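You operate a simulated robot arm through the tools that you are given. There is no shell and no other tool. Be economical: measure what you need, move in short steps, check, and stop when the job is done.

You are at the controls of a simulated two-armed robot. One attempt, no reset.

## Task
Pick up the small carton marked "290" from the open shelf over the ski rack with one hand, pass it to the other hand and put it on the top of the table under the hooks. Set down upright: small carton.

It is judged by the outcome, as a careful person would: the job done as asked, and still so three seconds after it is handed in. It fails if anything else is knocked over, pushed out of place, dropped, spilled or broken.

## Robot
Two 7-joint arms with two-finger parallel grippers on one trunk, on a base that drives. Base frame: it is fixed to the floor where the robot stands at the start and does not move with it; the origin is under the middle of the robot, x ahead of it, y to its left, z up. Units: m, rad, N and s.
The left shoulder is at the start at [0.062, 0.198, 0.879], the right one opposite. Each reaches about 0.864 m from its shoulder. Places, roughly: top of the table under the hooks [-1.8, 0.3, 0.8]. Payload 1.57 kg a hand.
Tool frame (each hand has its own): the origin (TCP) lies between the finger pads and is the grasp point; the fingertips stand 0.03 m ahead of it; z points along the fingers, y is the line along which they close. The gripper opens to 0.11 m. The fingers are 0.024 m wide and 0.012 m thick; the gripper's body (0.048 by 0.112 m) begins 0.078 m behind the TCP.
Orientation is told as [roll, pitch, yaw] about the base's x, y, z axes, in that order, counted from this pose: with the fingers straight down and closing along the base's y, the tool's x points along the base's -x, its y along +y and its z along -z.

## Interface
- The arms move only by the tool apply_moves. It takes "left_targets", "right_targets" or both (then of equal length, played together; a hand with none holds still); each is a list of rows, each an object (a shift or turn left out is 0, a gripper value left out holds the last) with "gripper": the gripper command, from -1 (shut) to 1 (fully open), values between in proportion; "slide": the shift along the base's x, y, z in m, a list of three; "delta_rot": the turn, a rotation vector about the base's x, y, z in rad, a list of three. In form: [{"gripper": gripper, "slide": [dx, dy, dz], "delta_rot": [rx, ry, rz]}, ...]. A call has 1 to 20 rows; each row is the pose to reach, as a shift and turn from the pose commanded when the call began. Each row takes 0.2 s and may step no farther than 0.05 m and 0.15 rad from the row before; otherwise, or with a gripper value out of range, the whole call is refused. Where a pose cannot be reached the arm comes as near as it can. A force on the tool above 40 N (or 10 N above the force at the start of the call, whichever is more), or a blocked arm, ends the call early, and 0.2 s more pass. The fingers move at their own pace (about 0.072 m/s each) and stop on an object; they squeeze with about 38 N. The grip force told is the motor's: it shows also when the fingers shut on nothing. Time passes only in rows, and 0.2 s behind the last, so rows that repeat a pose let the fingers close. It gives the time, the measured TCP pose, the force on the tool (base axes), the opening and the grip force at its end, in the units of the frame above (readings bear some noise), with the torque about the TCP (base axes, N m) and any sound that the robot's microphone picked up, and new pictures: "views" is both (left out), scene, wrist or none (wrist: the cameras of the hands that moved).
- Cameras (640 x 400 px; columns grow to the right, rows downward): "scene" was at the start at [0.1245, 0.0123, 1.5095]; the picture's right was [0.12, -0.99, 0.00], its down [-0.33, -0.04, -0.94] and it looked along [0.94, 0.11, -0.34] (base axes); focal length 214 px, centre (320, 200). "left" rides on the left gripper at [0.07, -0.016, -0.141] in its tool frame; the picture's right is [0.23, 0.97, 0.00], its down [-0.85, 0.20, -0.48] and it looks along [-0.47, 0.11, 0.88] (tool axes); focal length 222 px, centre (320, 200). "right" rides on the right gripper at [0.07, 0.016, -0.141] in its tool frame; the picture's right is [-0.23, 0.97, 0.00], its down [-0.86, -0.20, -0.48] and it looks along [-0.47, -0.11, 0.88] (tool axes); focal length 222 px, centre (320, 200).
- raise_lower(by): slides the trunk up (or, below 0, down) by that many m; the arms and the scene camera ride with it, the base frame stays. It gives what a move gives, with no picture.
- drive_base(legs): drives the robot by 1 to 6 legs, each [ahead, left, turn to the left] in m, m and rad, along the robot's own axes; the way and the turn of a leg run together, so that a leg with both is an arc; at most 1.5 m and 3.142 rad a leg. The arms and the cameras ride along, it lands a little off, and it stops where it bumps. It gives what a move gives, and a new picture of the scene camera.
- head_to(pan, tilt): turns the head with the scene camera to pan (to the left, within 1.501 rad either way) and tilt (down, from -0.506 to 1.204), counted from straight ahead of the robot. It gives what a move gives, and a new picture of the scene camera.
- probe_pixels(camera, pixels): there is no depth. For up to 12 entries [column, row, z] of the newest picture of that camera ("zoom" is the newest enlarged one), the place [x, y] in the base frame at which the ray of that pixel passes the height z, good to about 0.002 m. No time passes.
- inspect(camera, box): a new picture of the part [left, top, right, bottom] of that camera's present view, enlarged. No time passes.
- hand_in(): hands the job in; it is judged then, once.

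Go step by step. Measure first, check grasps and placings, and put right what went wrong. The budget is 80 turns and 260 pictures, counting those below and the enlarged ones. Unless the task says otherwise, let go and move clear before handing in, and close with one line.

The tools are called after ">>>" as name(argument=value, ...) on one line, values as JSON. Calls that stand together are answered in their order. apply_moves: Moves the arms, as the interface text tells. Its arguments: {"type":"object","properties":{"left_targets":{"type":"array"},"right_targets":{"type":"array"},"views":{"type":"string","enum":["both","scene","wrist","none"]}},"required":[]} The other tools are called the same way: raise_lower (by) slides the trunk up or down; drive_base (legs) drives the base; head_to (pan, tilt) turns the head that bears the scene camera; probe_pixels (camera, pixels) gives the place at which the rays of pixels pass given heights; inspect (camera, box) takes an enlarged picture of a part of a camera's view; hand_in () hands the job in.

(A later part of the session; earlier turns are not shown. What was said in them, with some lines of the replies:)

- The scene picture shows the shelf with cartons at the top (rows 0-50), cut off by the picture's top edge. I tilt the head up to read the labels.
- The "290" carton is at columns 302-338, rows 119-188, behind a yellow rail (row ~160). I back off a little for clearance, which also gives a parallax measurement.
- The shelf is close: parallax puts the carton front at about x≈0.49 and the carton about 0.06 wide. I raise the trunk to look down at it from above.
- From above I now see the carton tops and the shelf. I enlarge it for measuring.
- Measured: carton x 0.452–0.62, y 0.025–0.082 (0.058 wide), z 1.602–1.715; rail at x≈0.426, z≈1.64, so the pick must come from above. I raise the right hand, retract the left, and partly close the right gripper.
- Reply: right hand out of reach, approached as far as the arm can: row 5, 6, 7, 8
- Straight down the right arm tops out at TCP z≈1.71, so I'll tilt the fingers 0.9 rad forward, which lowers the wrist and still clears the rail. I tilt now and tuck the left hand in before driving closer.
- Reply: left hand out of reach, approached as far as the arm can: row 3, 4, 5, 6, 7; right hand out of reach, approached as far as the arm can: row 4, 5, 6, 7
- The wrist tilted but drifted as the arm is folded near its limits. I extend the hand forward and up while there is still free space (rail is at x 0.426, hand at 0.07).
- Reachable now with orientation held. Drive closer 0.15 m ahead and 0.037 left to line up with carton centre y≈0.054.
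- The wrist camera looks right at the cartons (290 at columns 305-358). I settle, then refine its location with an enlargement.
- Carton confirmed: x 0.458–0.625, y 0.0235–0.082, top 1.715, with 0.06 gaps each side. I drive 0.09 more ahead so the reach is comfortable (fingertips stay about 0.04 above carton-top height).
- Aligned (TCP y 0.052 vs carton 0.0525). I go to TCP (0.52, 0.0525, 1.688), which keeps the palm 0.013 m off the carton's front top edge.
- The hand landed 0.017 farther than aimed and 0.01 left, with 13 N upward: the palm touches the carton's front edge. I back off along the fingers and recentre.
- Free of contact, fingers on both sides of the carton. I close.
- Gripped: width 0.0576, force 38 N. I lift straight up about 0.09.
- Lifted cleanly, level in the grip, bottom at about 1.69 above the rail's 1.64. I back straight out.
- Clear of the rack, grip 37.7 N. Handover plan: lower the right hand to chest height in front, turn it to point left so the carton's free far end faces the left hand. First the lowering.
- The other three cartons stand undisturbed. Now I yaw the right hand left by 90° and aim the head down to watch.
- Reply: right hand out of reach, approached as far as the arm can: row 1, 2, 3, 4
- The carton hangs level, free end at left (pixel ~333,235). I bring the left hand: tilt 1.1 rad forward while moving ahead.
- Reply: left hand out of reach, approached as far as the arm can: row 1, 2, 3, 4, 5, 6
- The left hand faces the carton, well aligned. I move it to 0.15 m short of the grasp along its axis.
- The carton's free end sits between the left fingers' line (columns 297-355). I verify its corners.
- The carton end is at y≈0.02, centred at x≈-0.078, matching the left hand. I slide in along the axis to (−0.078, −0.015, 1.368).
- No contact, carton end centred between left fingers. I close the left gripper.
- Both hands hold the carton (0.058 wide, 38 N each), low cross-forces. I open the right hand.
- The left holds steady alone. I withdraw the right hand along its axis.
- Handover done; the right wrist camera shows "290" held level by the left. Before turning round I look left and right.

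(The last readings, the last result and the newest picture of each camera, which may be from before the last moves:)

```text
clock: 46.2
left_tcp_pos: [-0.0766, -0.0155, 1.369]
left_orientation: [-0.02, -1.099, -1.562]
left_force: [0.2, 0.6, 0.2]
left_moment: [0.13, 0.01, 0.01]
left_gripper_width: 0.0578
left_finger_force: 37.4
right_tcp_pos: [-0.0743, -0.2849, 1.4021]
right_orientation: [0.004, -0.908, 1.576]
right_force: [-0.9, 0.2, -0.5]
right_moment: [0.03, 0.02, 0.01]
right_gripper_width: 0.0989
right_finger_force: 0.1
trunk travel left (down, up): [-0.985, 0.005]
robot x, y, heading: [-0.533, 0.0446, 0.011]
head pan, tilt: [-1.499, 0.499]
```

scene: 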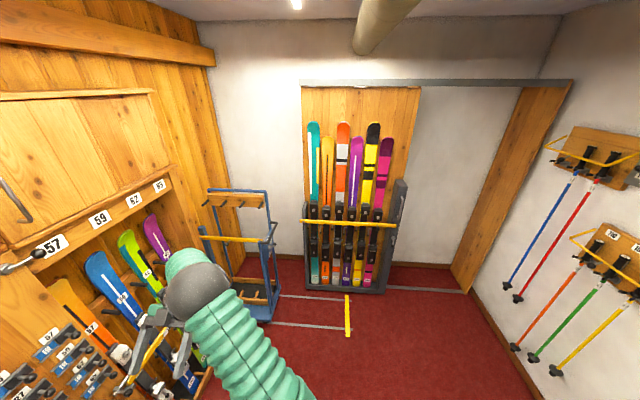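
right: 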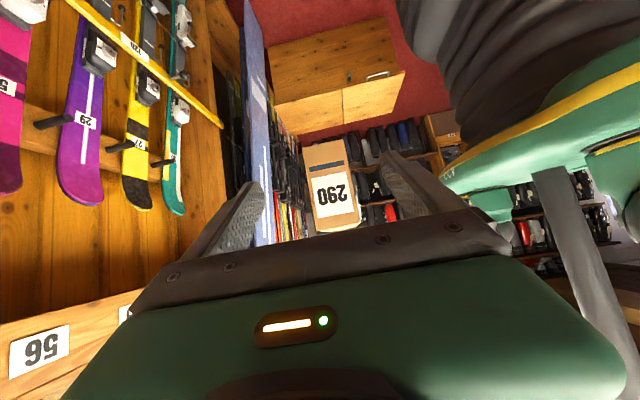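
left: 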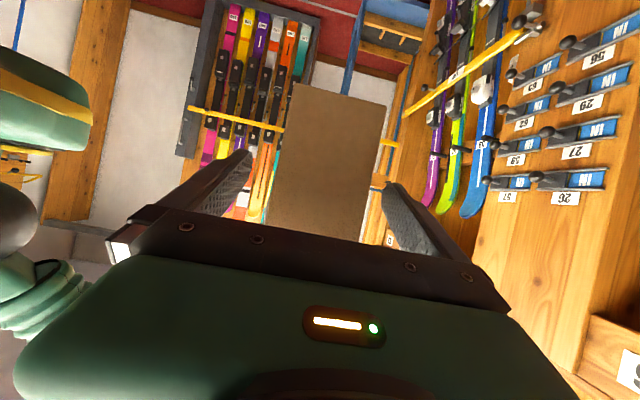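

Space for turning in place is free (nearest obstacles over 0.7 m away; the low chest and ski rack are outside the hands' circle). I turn right 90° with the head still looking right, to see what's behind.

>>> drive_base(legs=[[0, 0, -1.571]])

```text
clock: 50.5
left_tcp_pos: [-0.5937, -0.4107, 1.3673]
left_orientation: [-0.019, -1.099, 3.141]
left_force: [-1.0, -0.3, 1.2]
left_moment: [-0.02, -0.14, 0.0]
left_gripper_width: 0.0579
left_finger_force: 38.5
right_tcp_pos: [-0.8644, -0.4099, 1.4037]
right_orientation: [0.005, -0.907, -0.004]
right_force: [1.0, 0.4, 0.2]
right_moment: [0.0, -0.01, 0.0]
right_gripper_width: 0.0991
right_finger_force: 0.0
trunk travel left (down, up): [-0.985, 0.005]
robot x, y, heading: [-0.5304, 0.0463, -1.571]
head pan, tilt: [-1.499, 0.499]
```

scene: 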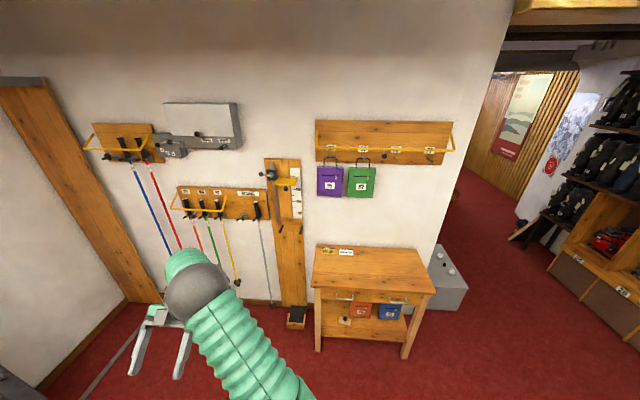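

The table under the hooks is at (312-435, 245-293), its top free apart from two labels at the back-left. I measure it.

>>> probe_pixels(camera="scene", pixels=[[314, 287, 0.8], [435, 293, 0.8], [317, 245, 0.8], [415, 249, 0.8], [354, 255, 0.8], [323, 253, 0.8]])

>>> inspect(camera="scene", box=[290, 110, 480, 350])

```text
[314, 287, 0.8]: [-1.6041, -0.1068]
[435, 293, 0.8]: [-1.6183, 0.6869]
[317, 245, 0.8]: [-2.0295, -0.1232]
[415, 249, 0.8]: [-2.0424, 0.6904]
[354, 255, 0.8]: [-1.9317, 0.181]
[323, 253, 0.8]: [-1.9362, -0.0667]
```

```text
1.67 times, centred on (385, 230) of scene
```

zoom: 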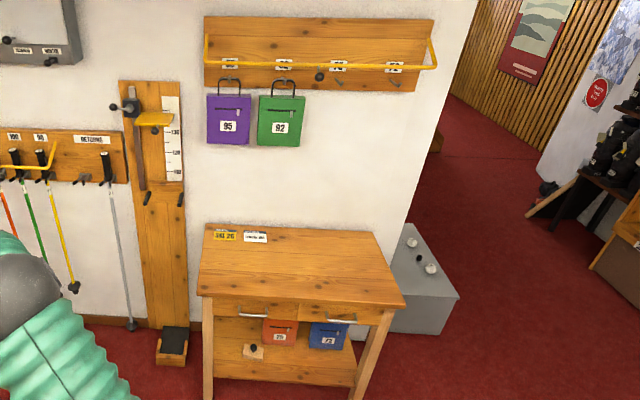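

Table top spans x −2.03…−1.61, y −0.11…0.69. I raise the empty right hand out of the way, turn the remaining 90° and drive up toward the table, stopping a bit short.

>>> apply_moves(right_targets=[{"slide": [0, 0, 0.04]}, {"slide": [0, 0, 0.08]}, {"slide": [0, 0, 0.12]}, {"slide": [0, 0, 0.15]}], views="none")

>>> head_to(pan=0, tilt=0.75)

>>> drive_base(legs=[[0, 0, -1.571], [0.45, -0.144, 0]])

```text
clock: 51.5
left_tcp_pos: [-0.5932, -0.4076, 1.3682]
left_orientation: [-0.014, -1.101, 3.136]
left_force: [-0.5, 0.4, 0.3]
left_moment: [0.02, -0.13, -0.02]
left_gripper_width: 0.0578
left_finger_force: 38.1
right_tcp_pos: [-0.8656, -0.4068, 1.5523]
right_orientation: [0.003, -0.908, 0.0]
right_force: [1.1, -0.9, 0.3]
right_moment: [0.01, 0.02, -0.02]
right_gripper_width: 0.099
right_finger_force: 0.1
trunk travel left (down, up): [-0.985, 0.005]
robot x, y, heading: [-0.5333, 0.0461, -1.571]
head pan, tilt: [-1.499, 0.499]
```

```text
clock: 53.1
left_tcp_pos: [-0.5938, -0.4082, 1.3683]
left_orientation: [-0.017, -1.1, 3.136]
left_force: [-0.8, 0.7, -0.2]
left_moment: [0.02, -0.11, 0.04]
left_gripper_width: 0.0578
left_finger_force: 38.1
right_tcp_pos: [-0.8658, -0.4069, 1.5504]
right_orientation: [0.002, -0.909, -0.001]
right_force: [0.1, -0.6, -0.6]
right_moment: [0.01, -0.03, -0.04]
right_gripper_width: 0.0991
right_finger_force: 0.1
trunk travel left (down, up): [-0.985, 0.005]
robot x, y, heading: [-0.5306, 0.0419, -1.573]
head pan, tilt: [0.0, 0.75]
```

scene: 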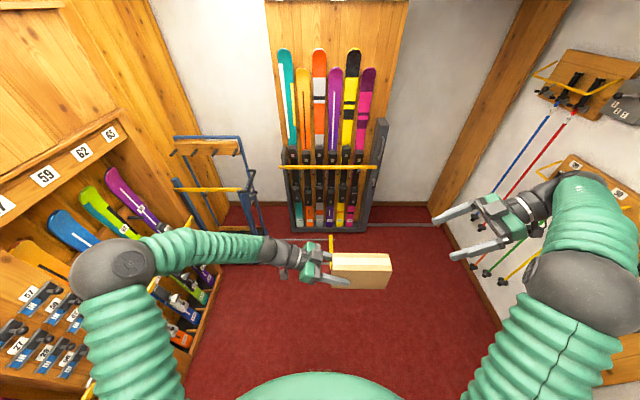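

```text
clock: 59.6
left_tcp_pos: [-1.437, 0.2117, 1.3708]
left_orientation: [-0.01, -1.1, 1.605]
left_force: [0.0, 0.8, -1.8]
left_moment: [-0.13, 0.02, -0.04]
left_gripper_width: 0.0578
left_finger_force: 37.2
right_tcp_pos: [-1.4467, 0.4832, 1.5536]
right_orientation: [-0.003, -0.907, -1.522]
right_force: [-0.2, 0.5, 1.2]
right_moment: [0.0, 0.0, -0.03]
right_gripper_width: 0.099
right_finger_force: 0.1
trunk travel left (down, up): [-0.985, 0.005]
robot x, y, heading: [-0.9871, 0.1686, -3.094]
head pan, tilt: [0.0, 0.75]
```

scene: 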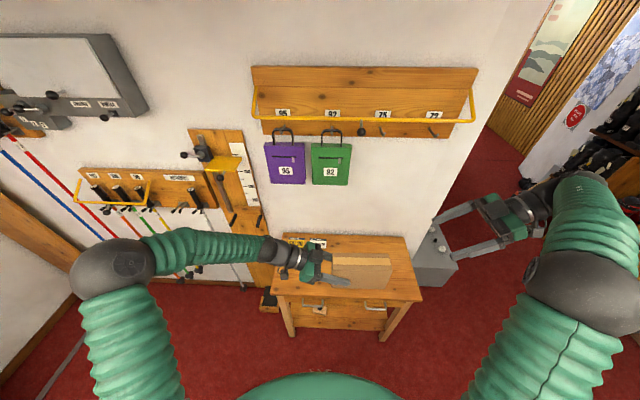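

Arrived short of the table, which is clear. I correct the heading and lower the trunk here, still in front of the table edge.

>>> drive_base(legs=[[0, 0, -0.047]])

>>> raise_lower(by=-0.41)

>>> head_to(pan=0, tilt=0.7)

```text
clock: 60.4
left_tcp_pos: [-1.4353, 0.2348, 1.3698]
left_orientation: [-0.01, -1.099, 1.558]
left_force: [-0.4, 0.1, -2.4]
left_moment: [-0.14, 0.0, 0.0]
left_gripper_width: 0.0577
left_finger_force: 37.9
right_tcp_pos: [-1.4323, 0.5072, 1.5527]
right_orientation: [-0.003, -0.908, -1.571]
right_force: [0.9, 0.3, -0.1]
right_moment: [-0.01, 0.0, -0.02]
right_gripper_width: 0.0989
right_finger_force: 0.0
trunk travel left (down, up): [-0.985, 0.005]
robot x, y, heading: [-0.9847, 0.1707, 3.143]
head pan, tilt: [0.0, 0.75]
```

scene: 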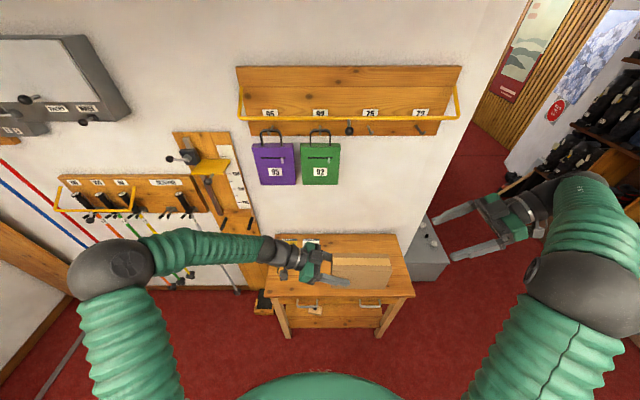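

```text
refused: -0.41 is not a number from -0.4 to 0.4
```

```text
clock: 61.1
left_tcp_pos: [-1.4336, 0.2348, 1.3702]
left_orientation: [-0.007, -1.1, 1.556]
left_force: [0.9, -0.9, -2.6]
left_moment: [-0.11, 0.04, 0.0]
left_gripper_width: 0.0576
left_finger_force: 38.3
right_tcp_pos: [-1.4312, 0.504, 1.5525]
right_orientation: [-0.003, -0.906, -1.572]
right_force: [0.1, -0.2, 0.7]
right_moment: [0.0, 0.0, -0.02]
right_gripper_width: 0.0989
right_finger_force: 0.0
trunk travel left (down, up): [-0.985, 0.005]
robot x, y, heading: [-0.984, 0.1712, 3.144]
head pan, tilt: [0.0, 0.7]
```

scene: 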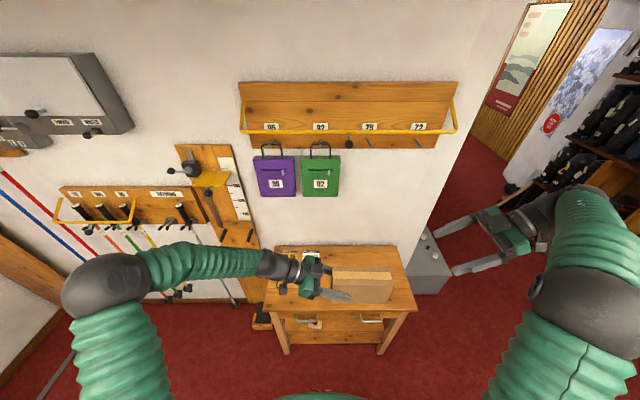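

>>> probe_pixels(camera="scene", pixels=[[265, 306, 0.75], [265, 306, 0.85], [417, 306, 0.75], [417, 306, 0.85]])

>>> raise_lower(by=-0.4)

>>> head_to(pan=0, tilt=0.6)

```text
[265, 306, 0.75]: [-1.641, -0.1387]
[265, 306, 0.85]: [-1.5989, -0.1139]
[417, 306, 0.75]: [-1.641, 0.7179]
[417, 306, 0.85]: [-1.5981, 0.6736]
```

```text
clock: 64.9
left_tcp_pos: [-1.4349, 0.2321, 0.9698]
left_orientation: [-0.01, -1.102, 1.557]
left_force: [-0.1, -0.1, -3.1]
left_moment: [-0.14, -0.01, 0.01]
left_gripper_width: 0.0576
left_finger_force: 38.1
right_tcp_pos: [-1.4304, 0.5037, 1.1526]
right_orientation: [-0.003, -0.906, -1.572]
right_force: [0.6, -0.7, 0.0]
right_moment: [0.04, -0.01, -0.01]
right_gripper_width: 0.0988
right_finger_force: 0.1
trunk travel left (down, up): [-0.585, 0.405]
robot x, y, heading: [-0.9845, 0.1705, 3.144]
head pan, tilt: [0.0, 0.7]
```

```text
clock: 65.6
left_tcp_pos: [-1.4341, 0.2318, 0.9688]
left_orientation: [-0.009, -1.102, 1.557]
left_force: [-0.1, 1.0, -2.7]
left_moment: [-0.11, 0.0, 0.01]
left_gripper_width: 0.0575
left_finger_force: 38.1
right_tcp_pos: [-1.4324, 0.504, 1.1547]
right_orientation: [-0.002, -0.906, -1.57]
right_force: [0.7, 0.8, 0.2]
right_moment: [-0.02, -0.04, 0.01]
right_gripper_width: 0.0992
right_finger_force: 0.0
trunk travel left (down, up): [-0.585, 0.405]
robot x, y, heading: [-0.9841, 0.1707, 3.139]
head pan, tilt: [0.0, 0.6]
```

scene: 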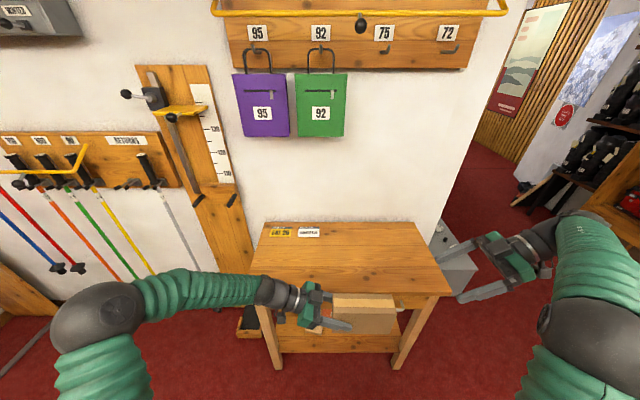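

>>> probe_pixels(camera="scene", pixels=[[251, 273, 0.75], [251, 273, 0.85], [452, 292, 0.75], [452, 292, 0.85], [262, 222, 0.8], [416, 222, 0.8], [320, 238, 0.8], [269, 237, 0.8]])

>>> inspect(camera="scene", box=[230, 210, 470, 360])

```text
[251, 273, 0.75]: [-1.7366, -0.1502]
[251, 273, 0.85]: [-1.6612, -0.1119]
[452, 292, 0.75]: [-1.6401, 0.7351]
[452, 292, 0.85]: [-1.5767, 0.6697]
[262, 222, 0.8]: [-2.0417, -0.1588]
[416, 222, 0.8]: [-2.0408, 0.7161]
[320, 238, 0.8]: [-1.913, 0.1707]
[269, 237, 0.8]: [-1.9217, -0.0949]
```

```text
2.67 times, centred on (350, 285) of scene
```

zoom: 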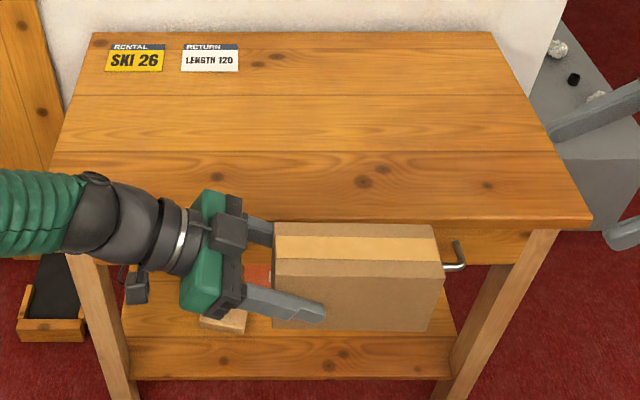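

The carton is level (bottom ≈0.915), the table top ≈0.8 and clear. I drive 0.17 m closer with the carton still above top height.

>>> drive_base(legs=[[0.17, 0, 0]])

>>> apply_moves(left_targets=[{"slide": [-0.04, 0, 0]}, {"slide": [-0.08, 0, 0]}, {"slide": [-0.12, 0, 0]}, {"slide": [-0.16, 0, 0]}, {"slide": [-0.17, 0, 0]}, {"slide": [-0.17, 0, 0]}], views="both")

```text
clock: 67.0
left_tcp_pos: [-1.6055, 0.2303, 0.9714]
left_orientation: [-0.008, -1.101, 1.559]
left_force: [-0.7, 0.7, -2.4]
left_moment: [-0.14, -0.03, 0.01]
left_gripper_width: 0.0579
left_finger_force: 37.9
right_tcp_pos: [-1.6043, 0.5015, 1.1532]
right_orientation: [-0.005, -0.906, -1.564]
right_force: [0.0, 0.1, -0.1]
right_moment: [-0.03, 0.0, 0.0]
right_gripper_width: 0.0991
right_finger_force: 0.0
trunk travel left (down, up): [-0.585, 0.405]
robot x, y, heading: [-1.1559, 0.1705, -3.136]
head pan, tilt: [0.0, 0.6]
```

scene: 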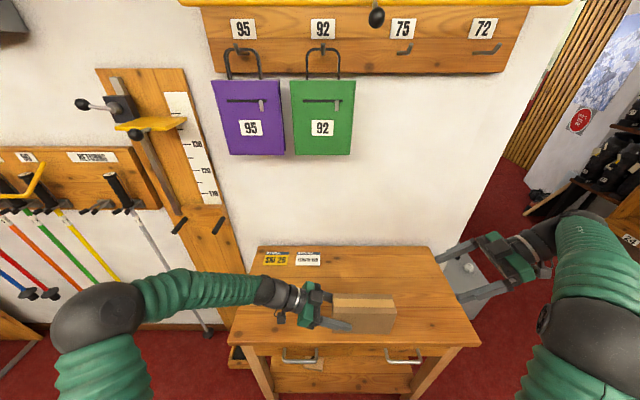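

```text
clock: 68.4
left_tcp_pos: [-1.7716, 0.2317, 0.9696]
left_orientation: [-0.005, -1.101, 1.562]
left_force: [1.1, -0.5, -2.6]
left_moment: [-0.15, 0.01, 0.02]
left_gripper_width: 0.0575
left_finger_force: 38.3
right_tcp_pos: [-1.6047, 0.5014, 1.1538]
right_orientation: [-0.003, -0.907, -1.564]
right_force: [0.0, -0.4, -0.6]
right_moment: [-0.01, 0.02, -0.02]
right_gripper_width: 0.0991
right_finger_force: 0.0
trunk travel left (down, up): [-0.585, 0.405]
robot x, y, heading: [-1.1581, 0.1676, -3.137]
head pan, tilt: [0.0, 0.6]
```

scene: 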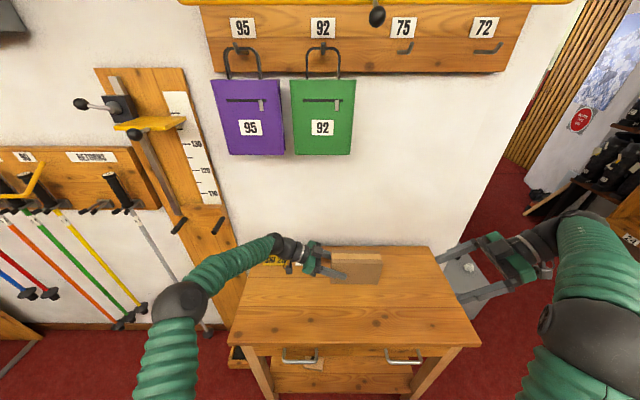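
left: 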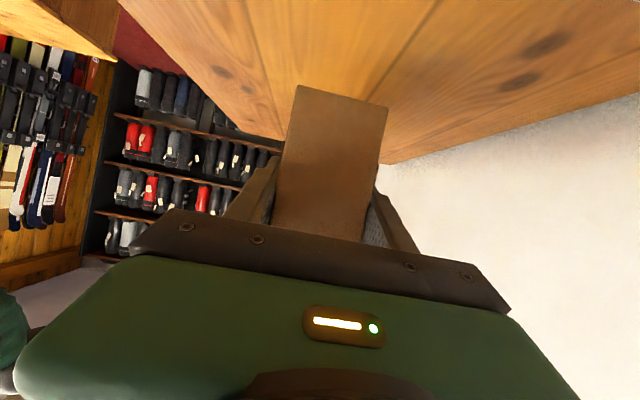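

Carton hovers over the table middle. I lower 0.09 first and check.

>>> apply_moves(left_targets=[{"slide": [0, 0, -0.03]}, {"slide": [0, 0, -0.06]}, {"slide": [0, 0, -0.085]}, {"slide": [0, 0, -0.09]}, {"slide": [0, 0, -0.09]}], views="none")

>>> inspect(camera="scene", box=[230, 230, 430, 355])

```text
clock: 69.6
left_tcp_pos: [-1.7689, 0.2284, 0.8777]
left_orientation: [-0.012, -1.099, 1.563]
left_force: [2.4, 0.2, 5.6]
left_moment: [1.07, -0.04, -0.29]
left_gripper_width: 0.0578
left_finger_force: 38.3
right_tcp_pos: [-1.6021, 0.5003, 1.1531]
right_orientation: [-0.007, -0.905, -1.563]
right_force: [-0.1, -0.3, -0.1]
right_moment: [-0.03, -0.01, -0.02]
right_gripper_width: 0.0987
right_finger_force: 0.0
trunk travel left (down, up): [-0.585, 0.405]
robot x, y, heading: [-1.1543, 0.1676, -3.137]
head pan, tilt: [0.0, 0.6]
```

```text
3.20 times, centred on (330, 292) of scene
```

zoom: 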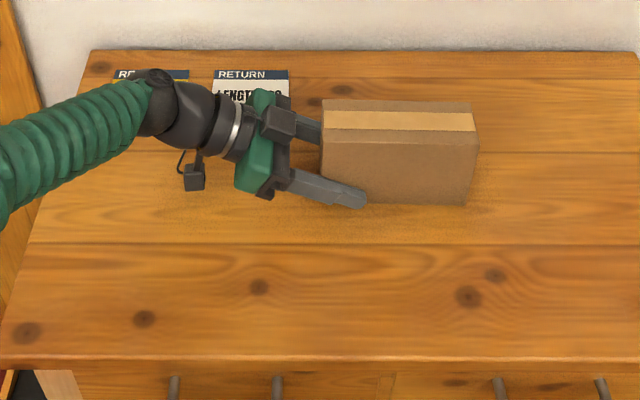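

Contact already: +8 N with a 1.07 Nm moment about x, meaning the far end touched first (TCP z 0.878, table ≈0.825). I level slightly (+0.015 rad about x) and settle.

>>> apply_moves(left_targets=[{"slide": [0, 0, 0.001], "delta_rot": [0.015, 0, 0]}, {"slide": [0, 0, 0.0], "delta_rot": [0.02, 0, 0]}, {"slide": [0, 0, -0.001], "delta_rot": [0.02, 0, 0]}], views="none")

>>> inspect(camera="left", box=[0, 0, 640, 400])

```text
clock: 70.4
left_tcp_pos: [-1.774, 0.2293, 0.8793]
left_orientation: [-0.006, -1.121, 1.56]
left_force: [0.7, 0.5, 0.1]
left_moment: [-0.19, -0.12, 0.01]
left_gripper_width: 0.0577
left_finger_force: 38.0
right_tcp_pos: [-1.604, 0.5021, 1.1545]
right_orientation: [-0.006, -0.905, -1.565]
right_force: [-0.7, 0.0, -0.6]
right_moment: [0.03, 0.01, 0.02]
right_gripper_width: 0.099
right_finger_force: 0.0
trunk travel left (down, up): [-0.585, 0.405]
robot x, y, heading: [-1.1553, 0.1654, -3.138]
head pan, tilt: [0.0, 0.6]
```

```text
1.00 times, centred on (320, 200) of left (not enlarged: the box is as wide or as high as the picture)
```

zoom: 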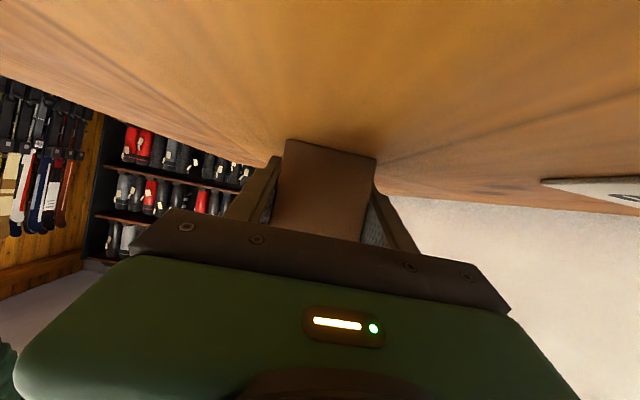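

The force is relaxed, but the carton's end face in the left view (rows 140-240, earlier 85-240) looks shorter, so it may have slipped or pitched in the grip. I look closer.

>>> inspect(camera="left", box=[220, 100, 460, 250])

>>> inspect(camera="scene", box=[290, 240, 410, 315])

>>> inspect(camera="right", box=[0, 0, 640, 400])

```text
2.67 times, centred on (340, 175) of left
```

zoom: 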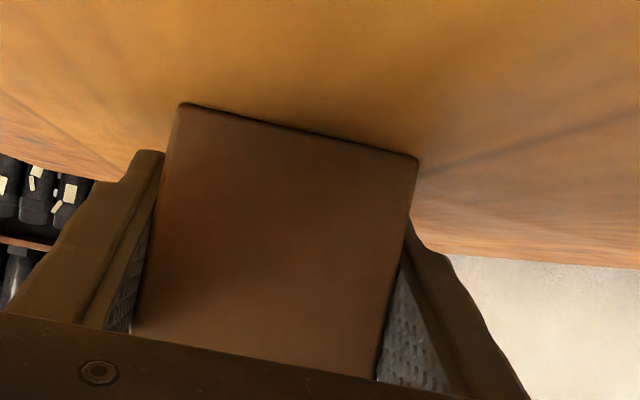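

```text
5.33 times, centred on (350, 278) of scene
```

zoom: 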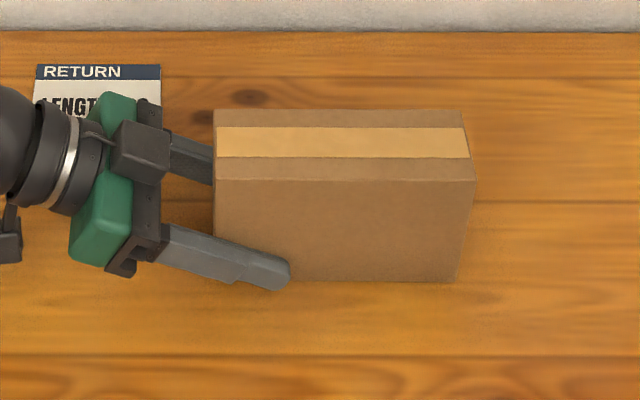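

```text
1.00 times, centred on (320, 200) of right (not enlarged: the box is as wide or as high as the picture)
```

zoom: 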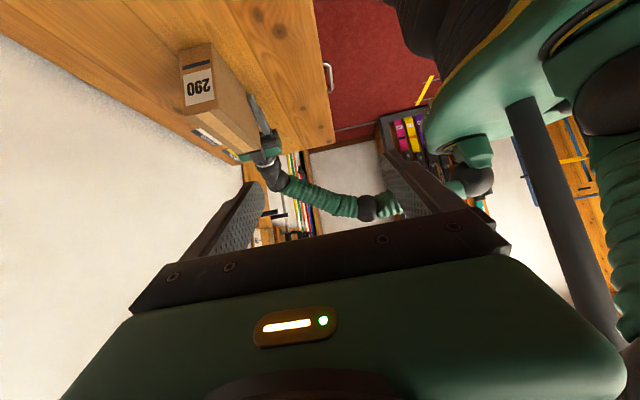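

>>> probe_pixels(camera="left", pixels=[[287.5, 138.6, 0.82], [287.5, 138.6, 0.84], [287.5, 138.6, 0.86], [376.8, 159.3, 0.82], [376.8, 159.3, 0.84], [376.8, 159.3, 0.86]])

>>> inspect(camera="right", box=[140, 20, 300, 180])

```text
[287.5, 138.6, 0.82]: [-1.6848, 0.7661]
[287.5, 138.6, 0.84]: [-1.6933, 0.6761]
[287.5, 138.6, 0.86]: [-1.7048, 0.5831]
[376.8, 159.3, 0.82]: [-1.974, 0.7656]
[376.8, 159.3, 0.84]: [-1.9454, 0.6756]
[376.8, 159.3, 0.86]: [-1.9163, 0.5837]
```

```text
2.50 times, centred on (220, 100) of right
```

zoom: 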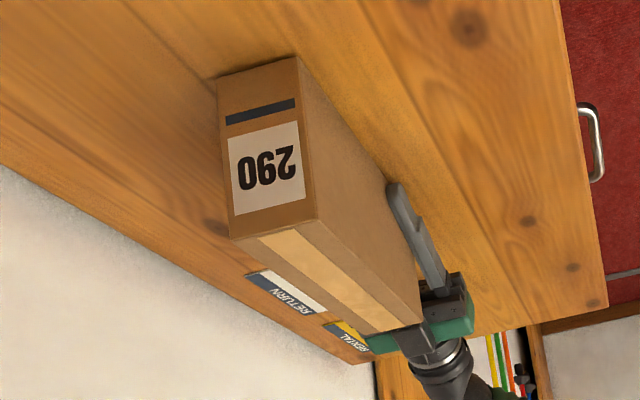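

The left-view ray suggests the near bottom edge is higher than expected, so I triangulate with the right wrist camera's view of the labelled end.

>>> probe_pixels(camera="zoom", pixels=[[217, 80, 0.8], [217, 80, 0.85], [297, 57, 0.8], [297, 57, 0.85], [230, 240, 0.93], [230, 240, 0.98], [317, 218, 0.93], [317, 218, 0.98], [422, 312, 0.93], [422, 312, 0.98], [385, 180, 0.8], [385, 180, 0.85]])

```text
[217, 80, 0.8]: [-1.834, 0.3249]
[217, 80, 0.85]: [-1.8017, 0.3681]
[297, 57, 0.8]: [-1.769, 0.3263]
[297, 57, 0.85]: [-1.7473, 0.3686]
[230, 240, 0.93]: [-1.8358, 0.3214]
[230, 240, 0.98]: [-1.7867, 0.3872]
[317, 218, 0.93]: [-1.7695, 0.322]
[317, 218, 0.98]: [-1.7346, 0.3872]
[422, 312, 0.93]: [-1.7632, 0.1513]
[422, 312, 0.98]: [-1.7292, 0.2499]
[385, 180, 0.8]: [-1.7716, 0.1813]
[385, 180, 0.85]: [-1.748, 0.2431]
```

The right-camera measures agree: carton level, bottom ≈0.835–0.84 on the table, and the left hand's 2.5 N load is gone, so the table carries it. I lower 2 mm for firm contact and open.

>>> apply_moves(left_targets=[{"slide": [0, 0, -0.002]}, {"slide": [0, 0, -0.002]}], views="wrist")

```text
clock: 71.0
left_tcp_pos: [-1.7737, 0.2293, 0.8788]
left_orientation: [-0.002, -1.122, 1.56]
left_force: [-0.3, 0.1, 9.4]
left_moment: [-0.42, -0.31, 0.0]
left_gripper_width: 0.0577
left_finger_force: 37.8
right_tcp_pos: [-1.6034, 0.5014, 1.1536]
right_orientation: [-0.005, -0.906, -1.564]
right_force: [-0.3, -0.4, 0.1]
right_moment: [0.01, -0.01, 0.01]
right_gripper_width: 0.0988
right_finger_force: 0.1
trunk travel left (down, up): [-0.585, 0.405]
robot x, y, heading: [-1.1554, 0.1702, -3.129]
head pan, tilt: [0.0, 0.6]
```

left: 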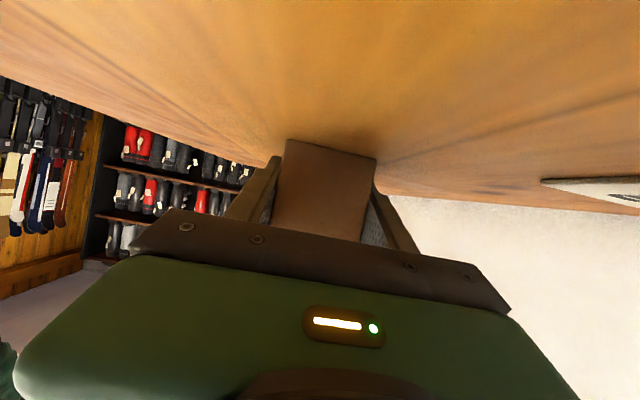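

Firm contact (12 N), now acting at the near edge; I take back half of the levelling turn (−0.01 rad), then open.

>>> apply_moves(left_targets=[{"slide": [0, 0, 0.001], "delta_rot": [-0.01, 0, 0]}, {"slide": [0, 0, 0.001], "delta_rot": [-0.01, 0, 0]}], views="none")

>>> inspect(camera="right", box=[140, 20, 300, 180])

```text
clock: 71.6
left_tcp_pos: [-1.7745, 0.2292, 0.8785]
left_orientation: [-0.007, -1.109, 1.561]
left_force: [-0.4, 1.2, 5.1]
left_moment: [-0.29, -0.12, 0.02]
left_gripper_width: 0.0578
left_finger_force: 38.1
right_tcp_pos: [-1.6035, 0.5016, 1.1534]
right_orientation: [-0.006, -0.905, -1.563]
right_force: [-0.1, -0.6, -0.2]
right_moment: [0.02, 0.02, 0.0]
right_gripper_width: 0.099
right_finger_force: 0.0
trunk travel left (down, up): [-0.585, 0.405]
robot x, y, heading: [-1.1558, 0.1705, -3.14]
head pan, tilt: [0.0, 0.6]
```

```text
2.50 times, centred on (220, 100) of right
```

zoom: 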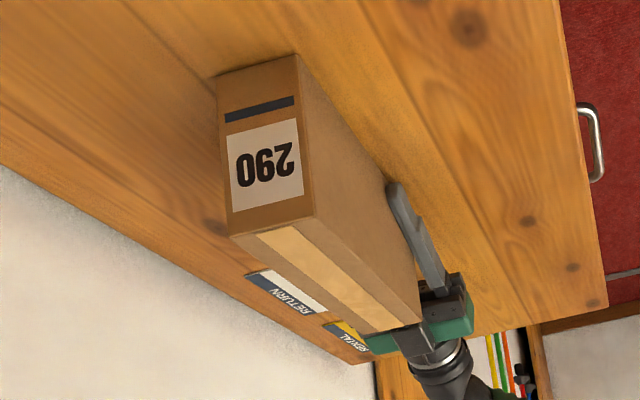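

The carton sits flat on the table. I open the left hand partly and check.

>>> apply_moves(left_targets=[{"gripper": 0.2}, {"gripper": 0.5}, {"gripper": 0.8}, {"gripper": 0.8}], views="both")

>>> inspect(camera="right", box=[140, 20, 300, 180])

```text
clock: 72.6
left_tcp_pos: [-1.7744, 0.2298, 0.8784]
left_orientation: [-0.004, -1.111, 1.56]
left_force: [-0.6, 0.0, -0.3]
left_moment: [0.01, 0.04, 0.02]
left_gripper_width: 0.0991
left_finger_force: 0.0
right_tcp_pos: [-1.6037, 0.5012, 1.1534]
right_orientation: [-0.004, -0.906, -1.565]
right_force: [0.0, -0.7, -0.2]
right_moment: [0.01, -0.01, 0.01]
right_gripper_width: 0.0992
right_finger_force: 0.0
trunk travel left (down, up): [-0.585, 0.405]
robot x, y, heading: [-1.1551, 0.1698, -3.135]
head pan, tilt: [0.0, 0.6]
```

scene: 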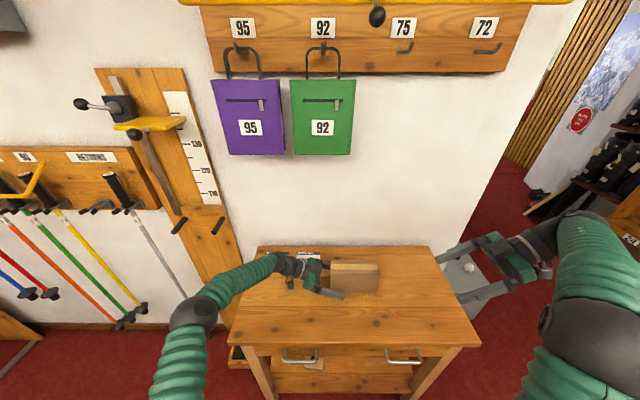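
left: 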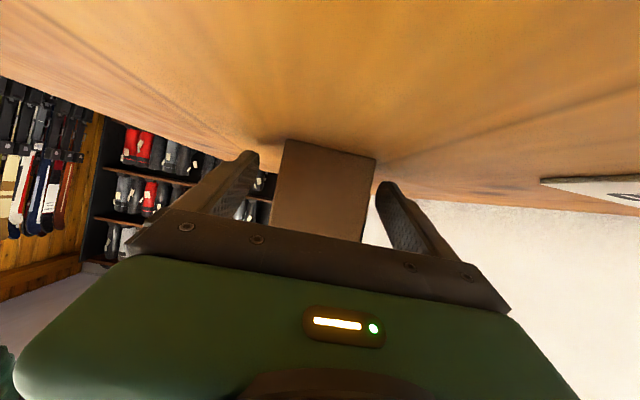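

```text
2.50 times, centred on (220, 100) of right
```

zoom: 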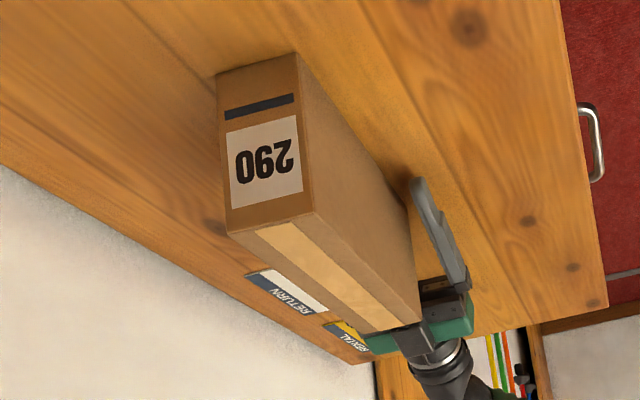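

Released, the carton didn't move and both fingers are clear. I withdraw the left hand along its axis.

>>> apply_moves(left_targets=[{"slide": [0, -0.02, 0.01]}, {"slide": [0, -0.05, 0.025]}, {"slide": [0, -0.085, 0.045]}, {"slide": [0, -0.12, 0.07]}, {"slide": [0.01, -0.14, 0.11]}, {"slide": [0.05, -0.14, 0.13]}, {"slide": [0.1, -0.14, 0.13]}, {"slide": [0.14, -0.14, 0.13]}], views="both")

```text
clock: 74.4
left_tcp_pos: [-1.6344, 0.088, 1.0109]
left_orientation: [-0.005, -1.111, 1.559]
left_force: [-0.4, -0.2, 0.6]
left_moment: [0.0, -0.01, -0.04]
left_gripper_width: 0.0988
left_finger_force: 0.0
right_tcp_pos: [-1.6024, 0.4995, 1.1551]
right_orientation: [-0.007, -0.905, -1.564]
right_force: [0.1, 0.4, -0.7]
right_moment: [0.04, 0.03, 0.01]
right_gripper_width: 0.0987
right_finger_force: 0.0
trunk travel left (down, up): [-0.585, 0.405]
robot x, y, heading: [-1.1543, 0.1691, -3.136]
head pan, tilt: [0.0, 0.6]
```

scene: 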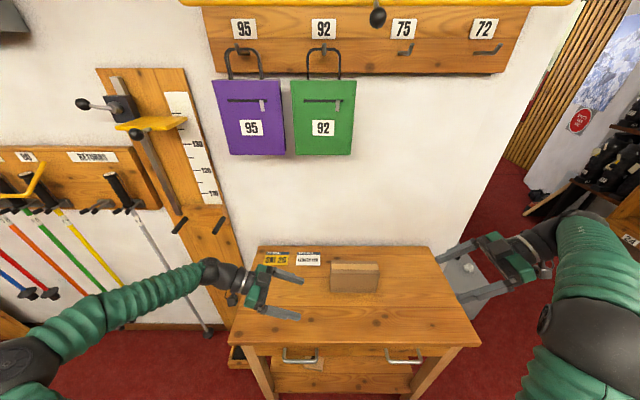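
left: 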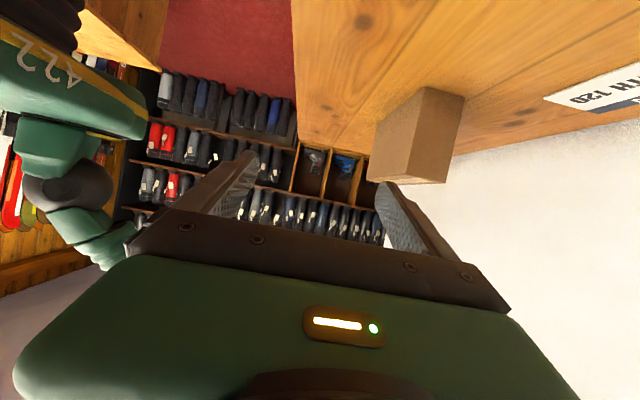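

The carton stands upright on the table top at (330-380, 262-293), everything else is in place, and both hands are clear. Handing in.

>>> hand_in()

```text
The job is handed in.
```

The "290" carton was picked off the shelf with the right hand and passed to the left. It now stands upright on the table under the hooks, and I saw nothing else disturbed.
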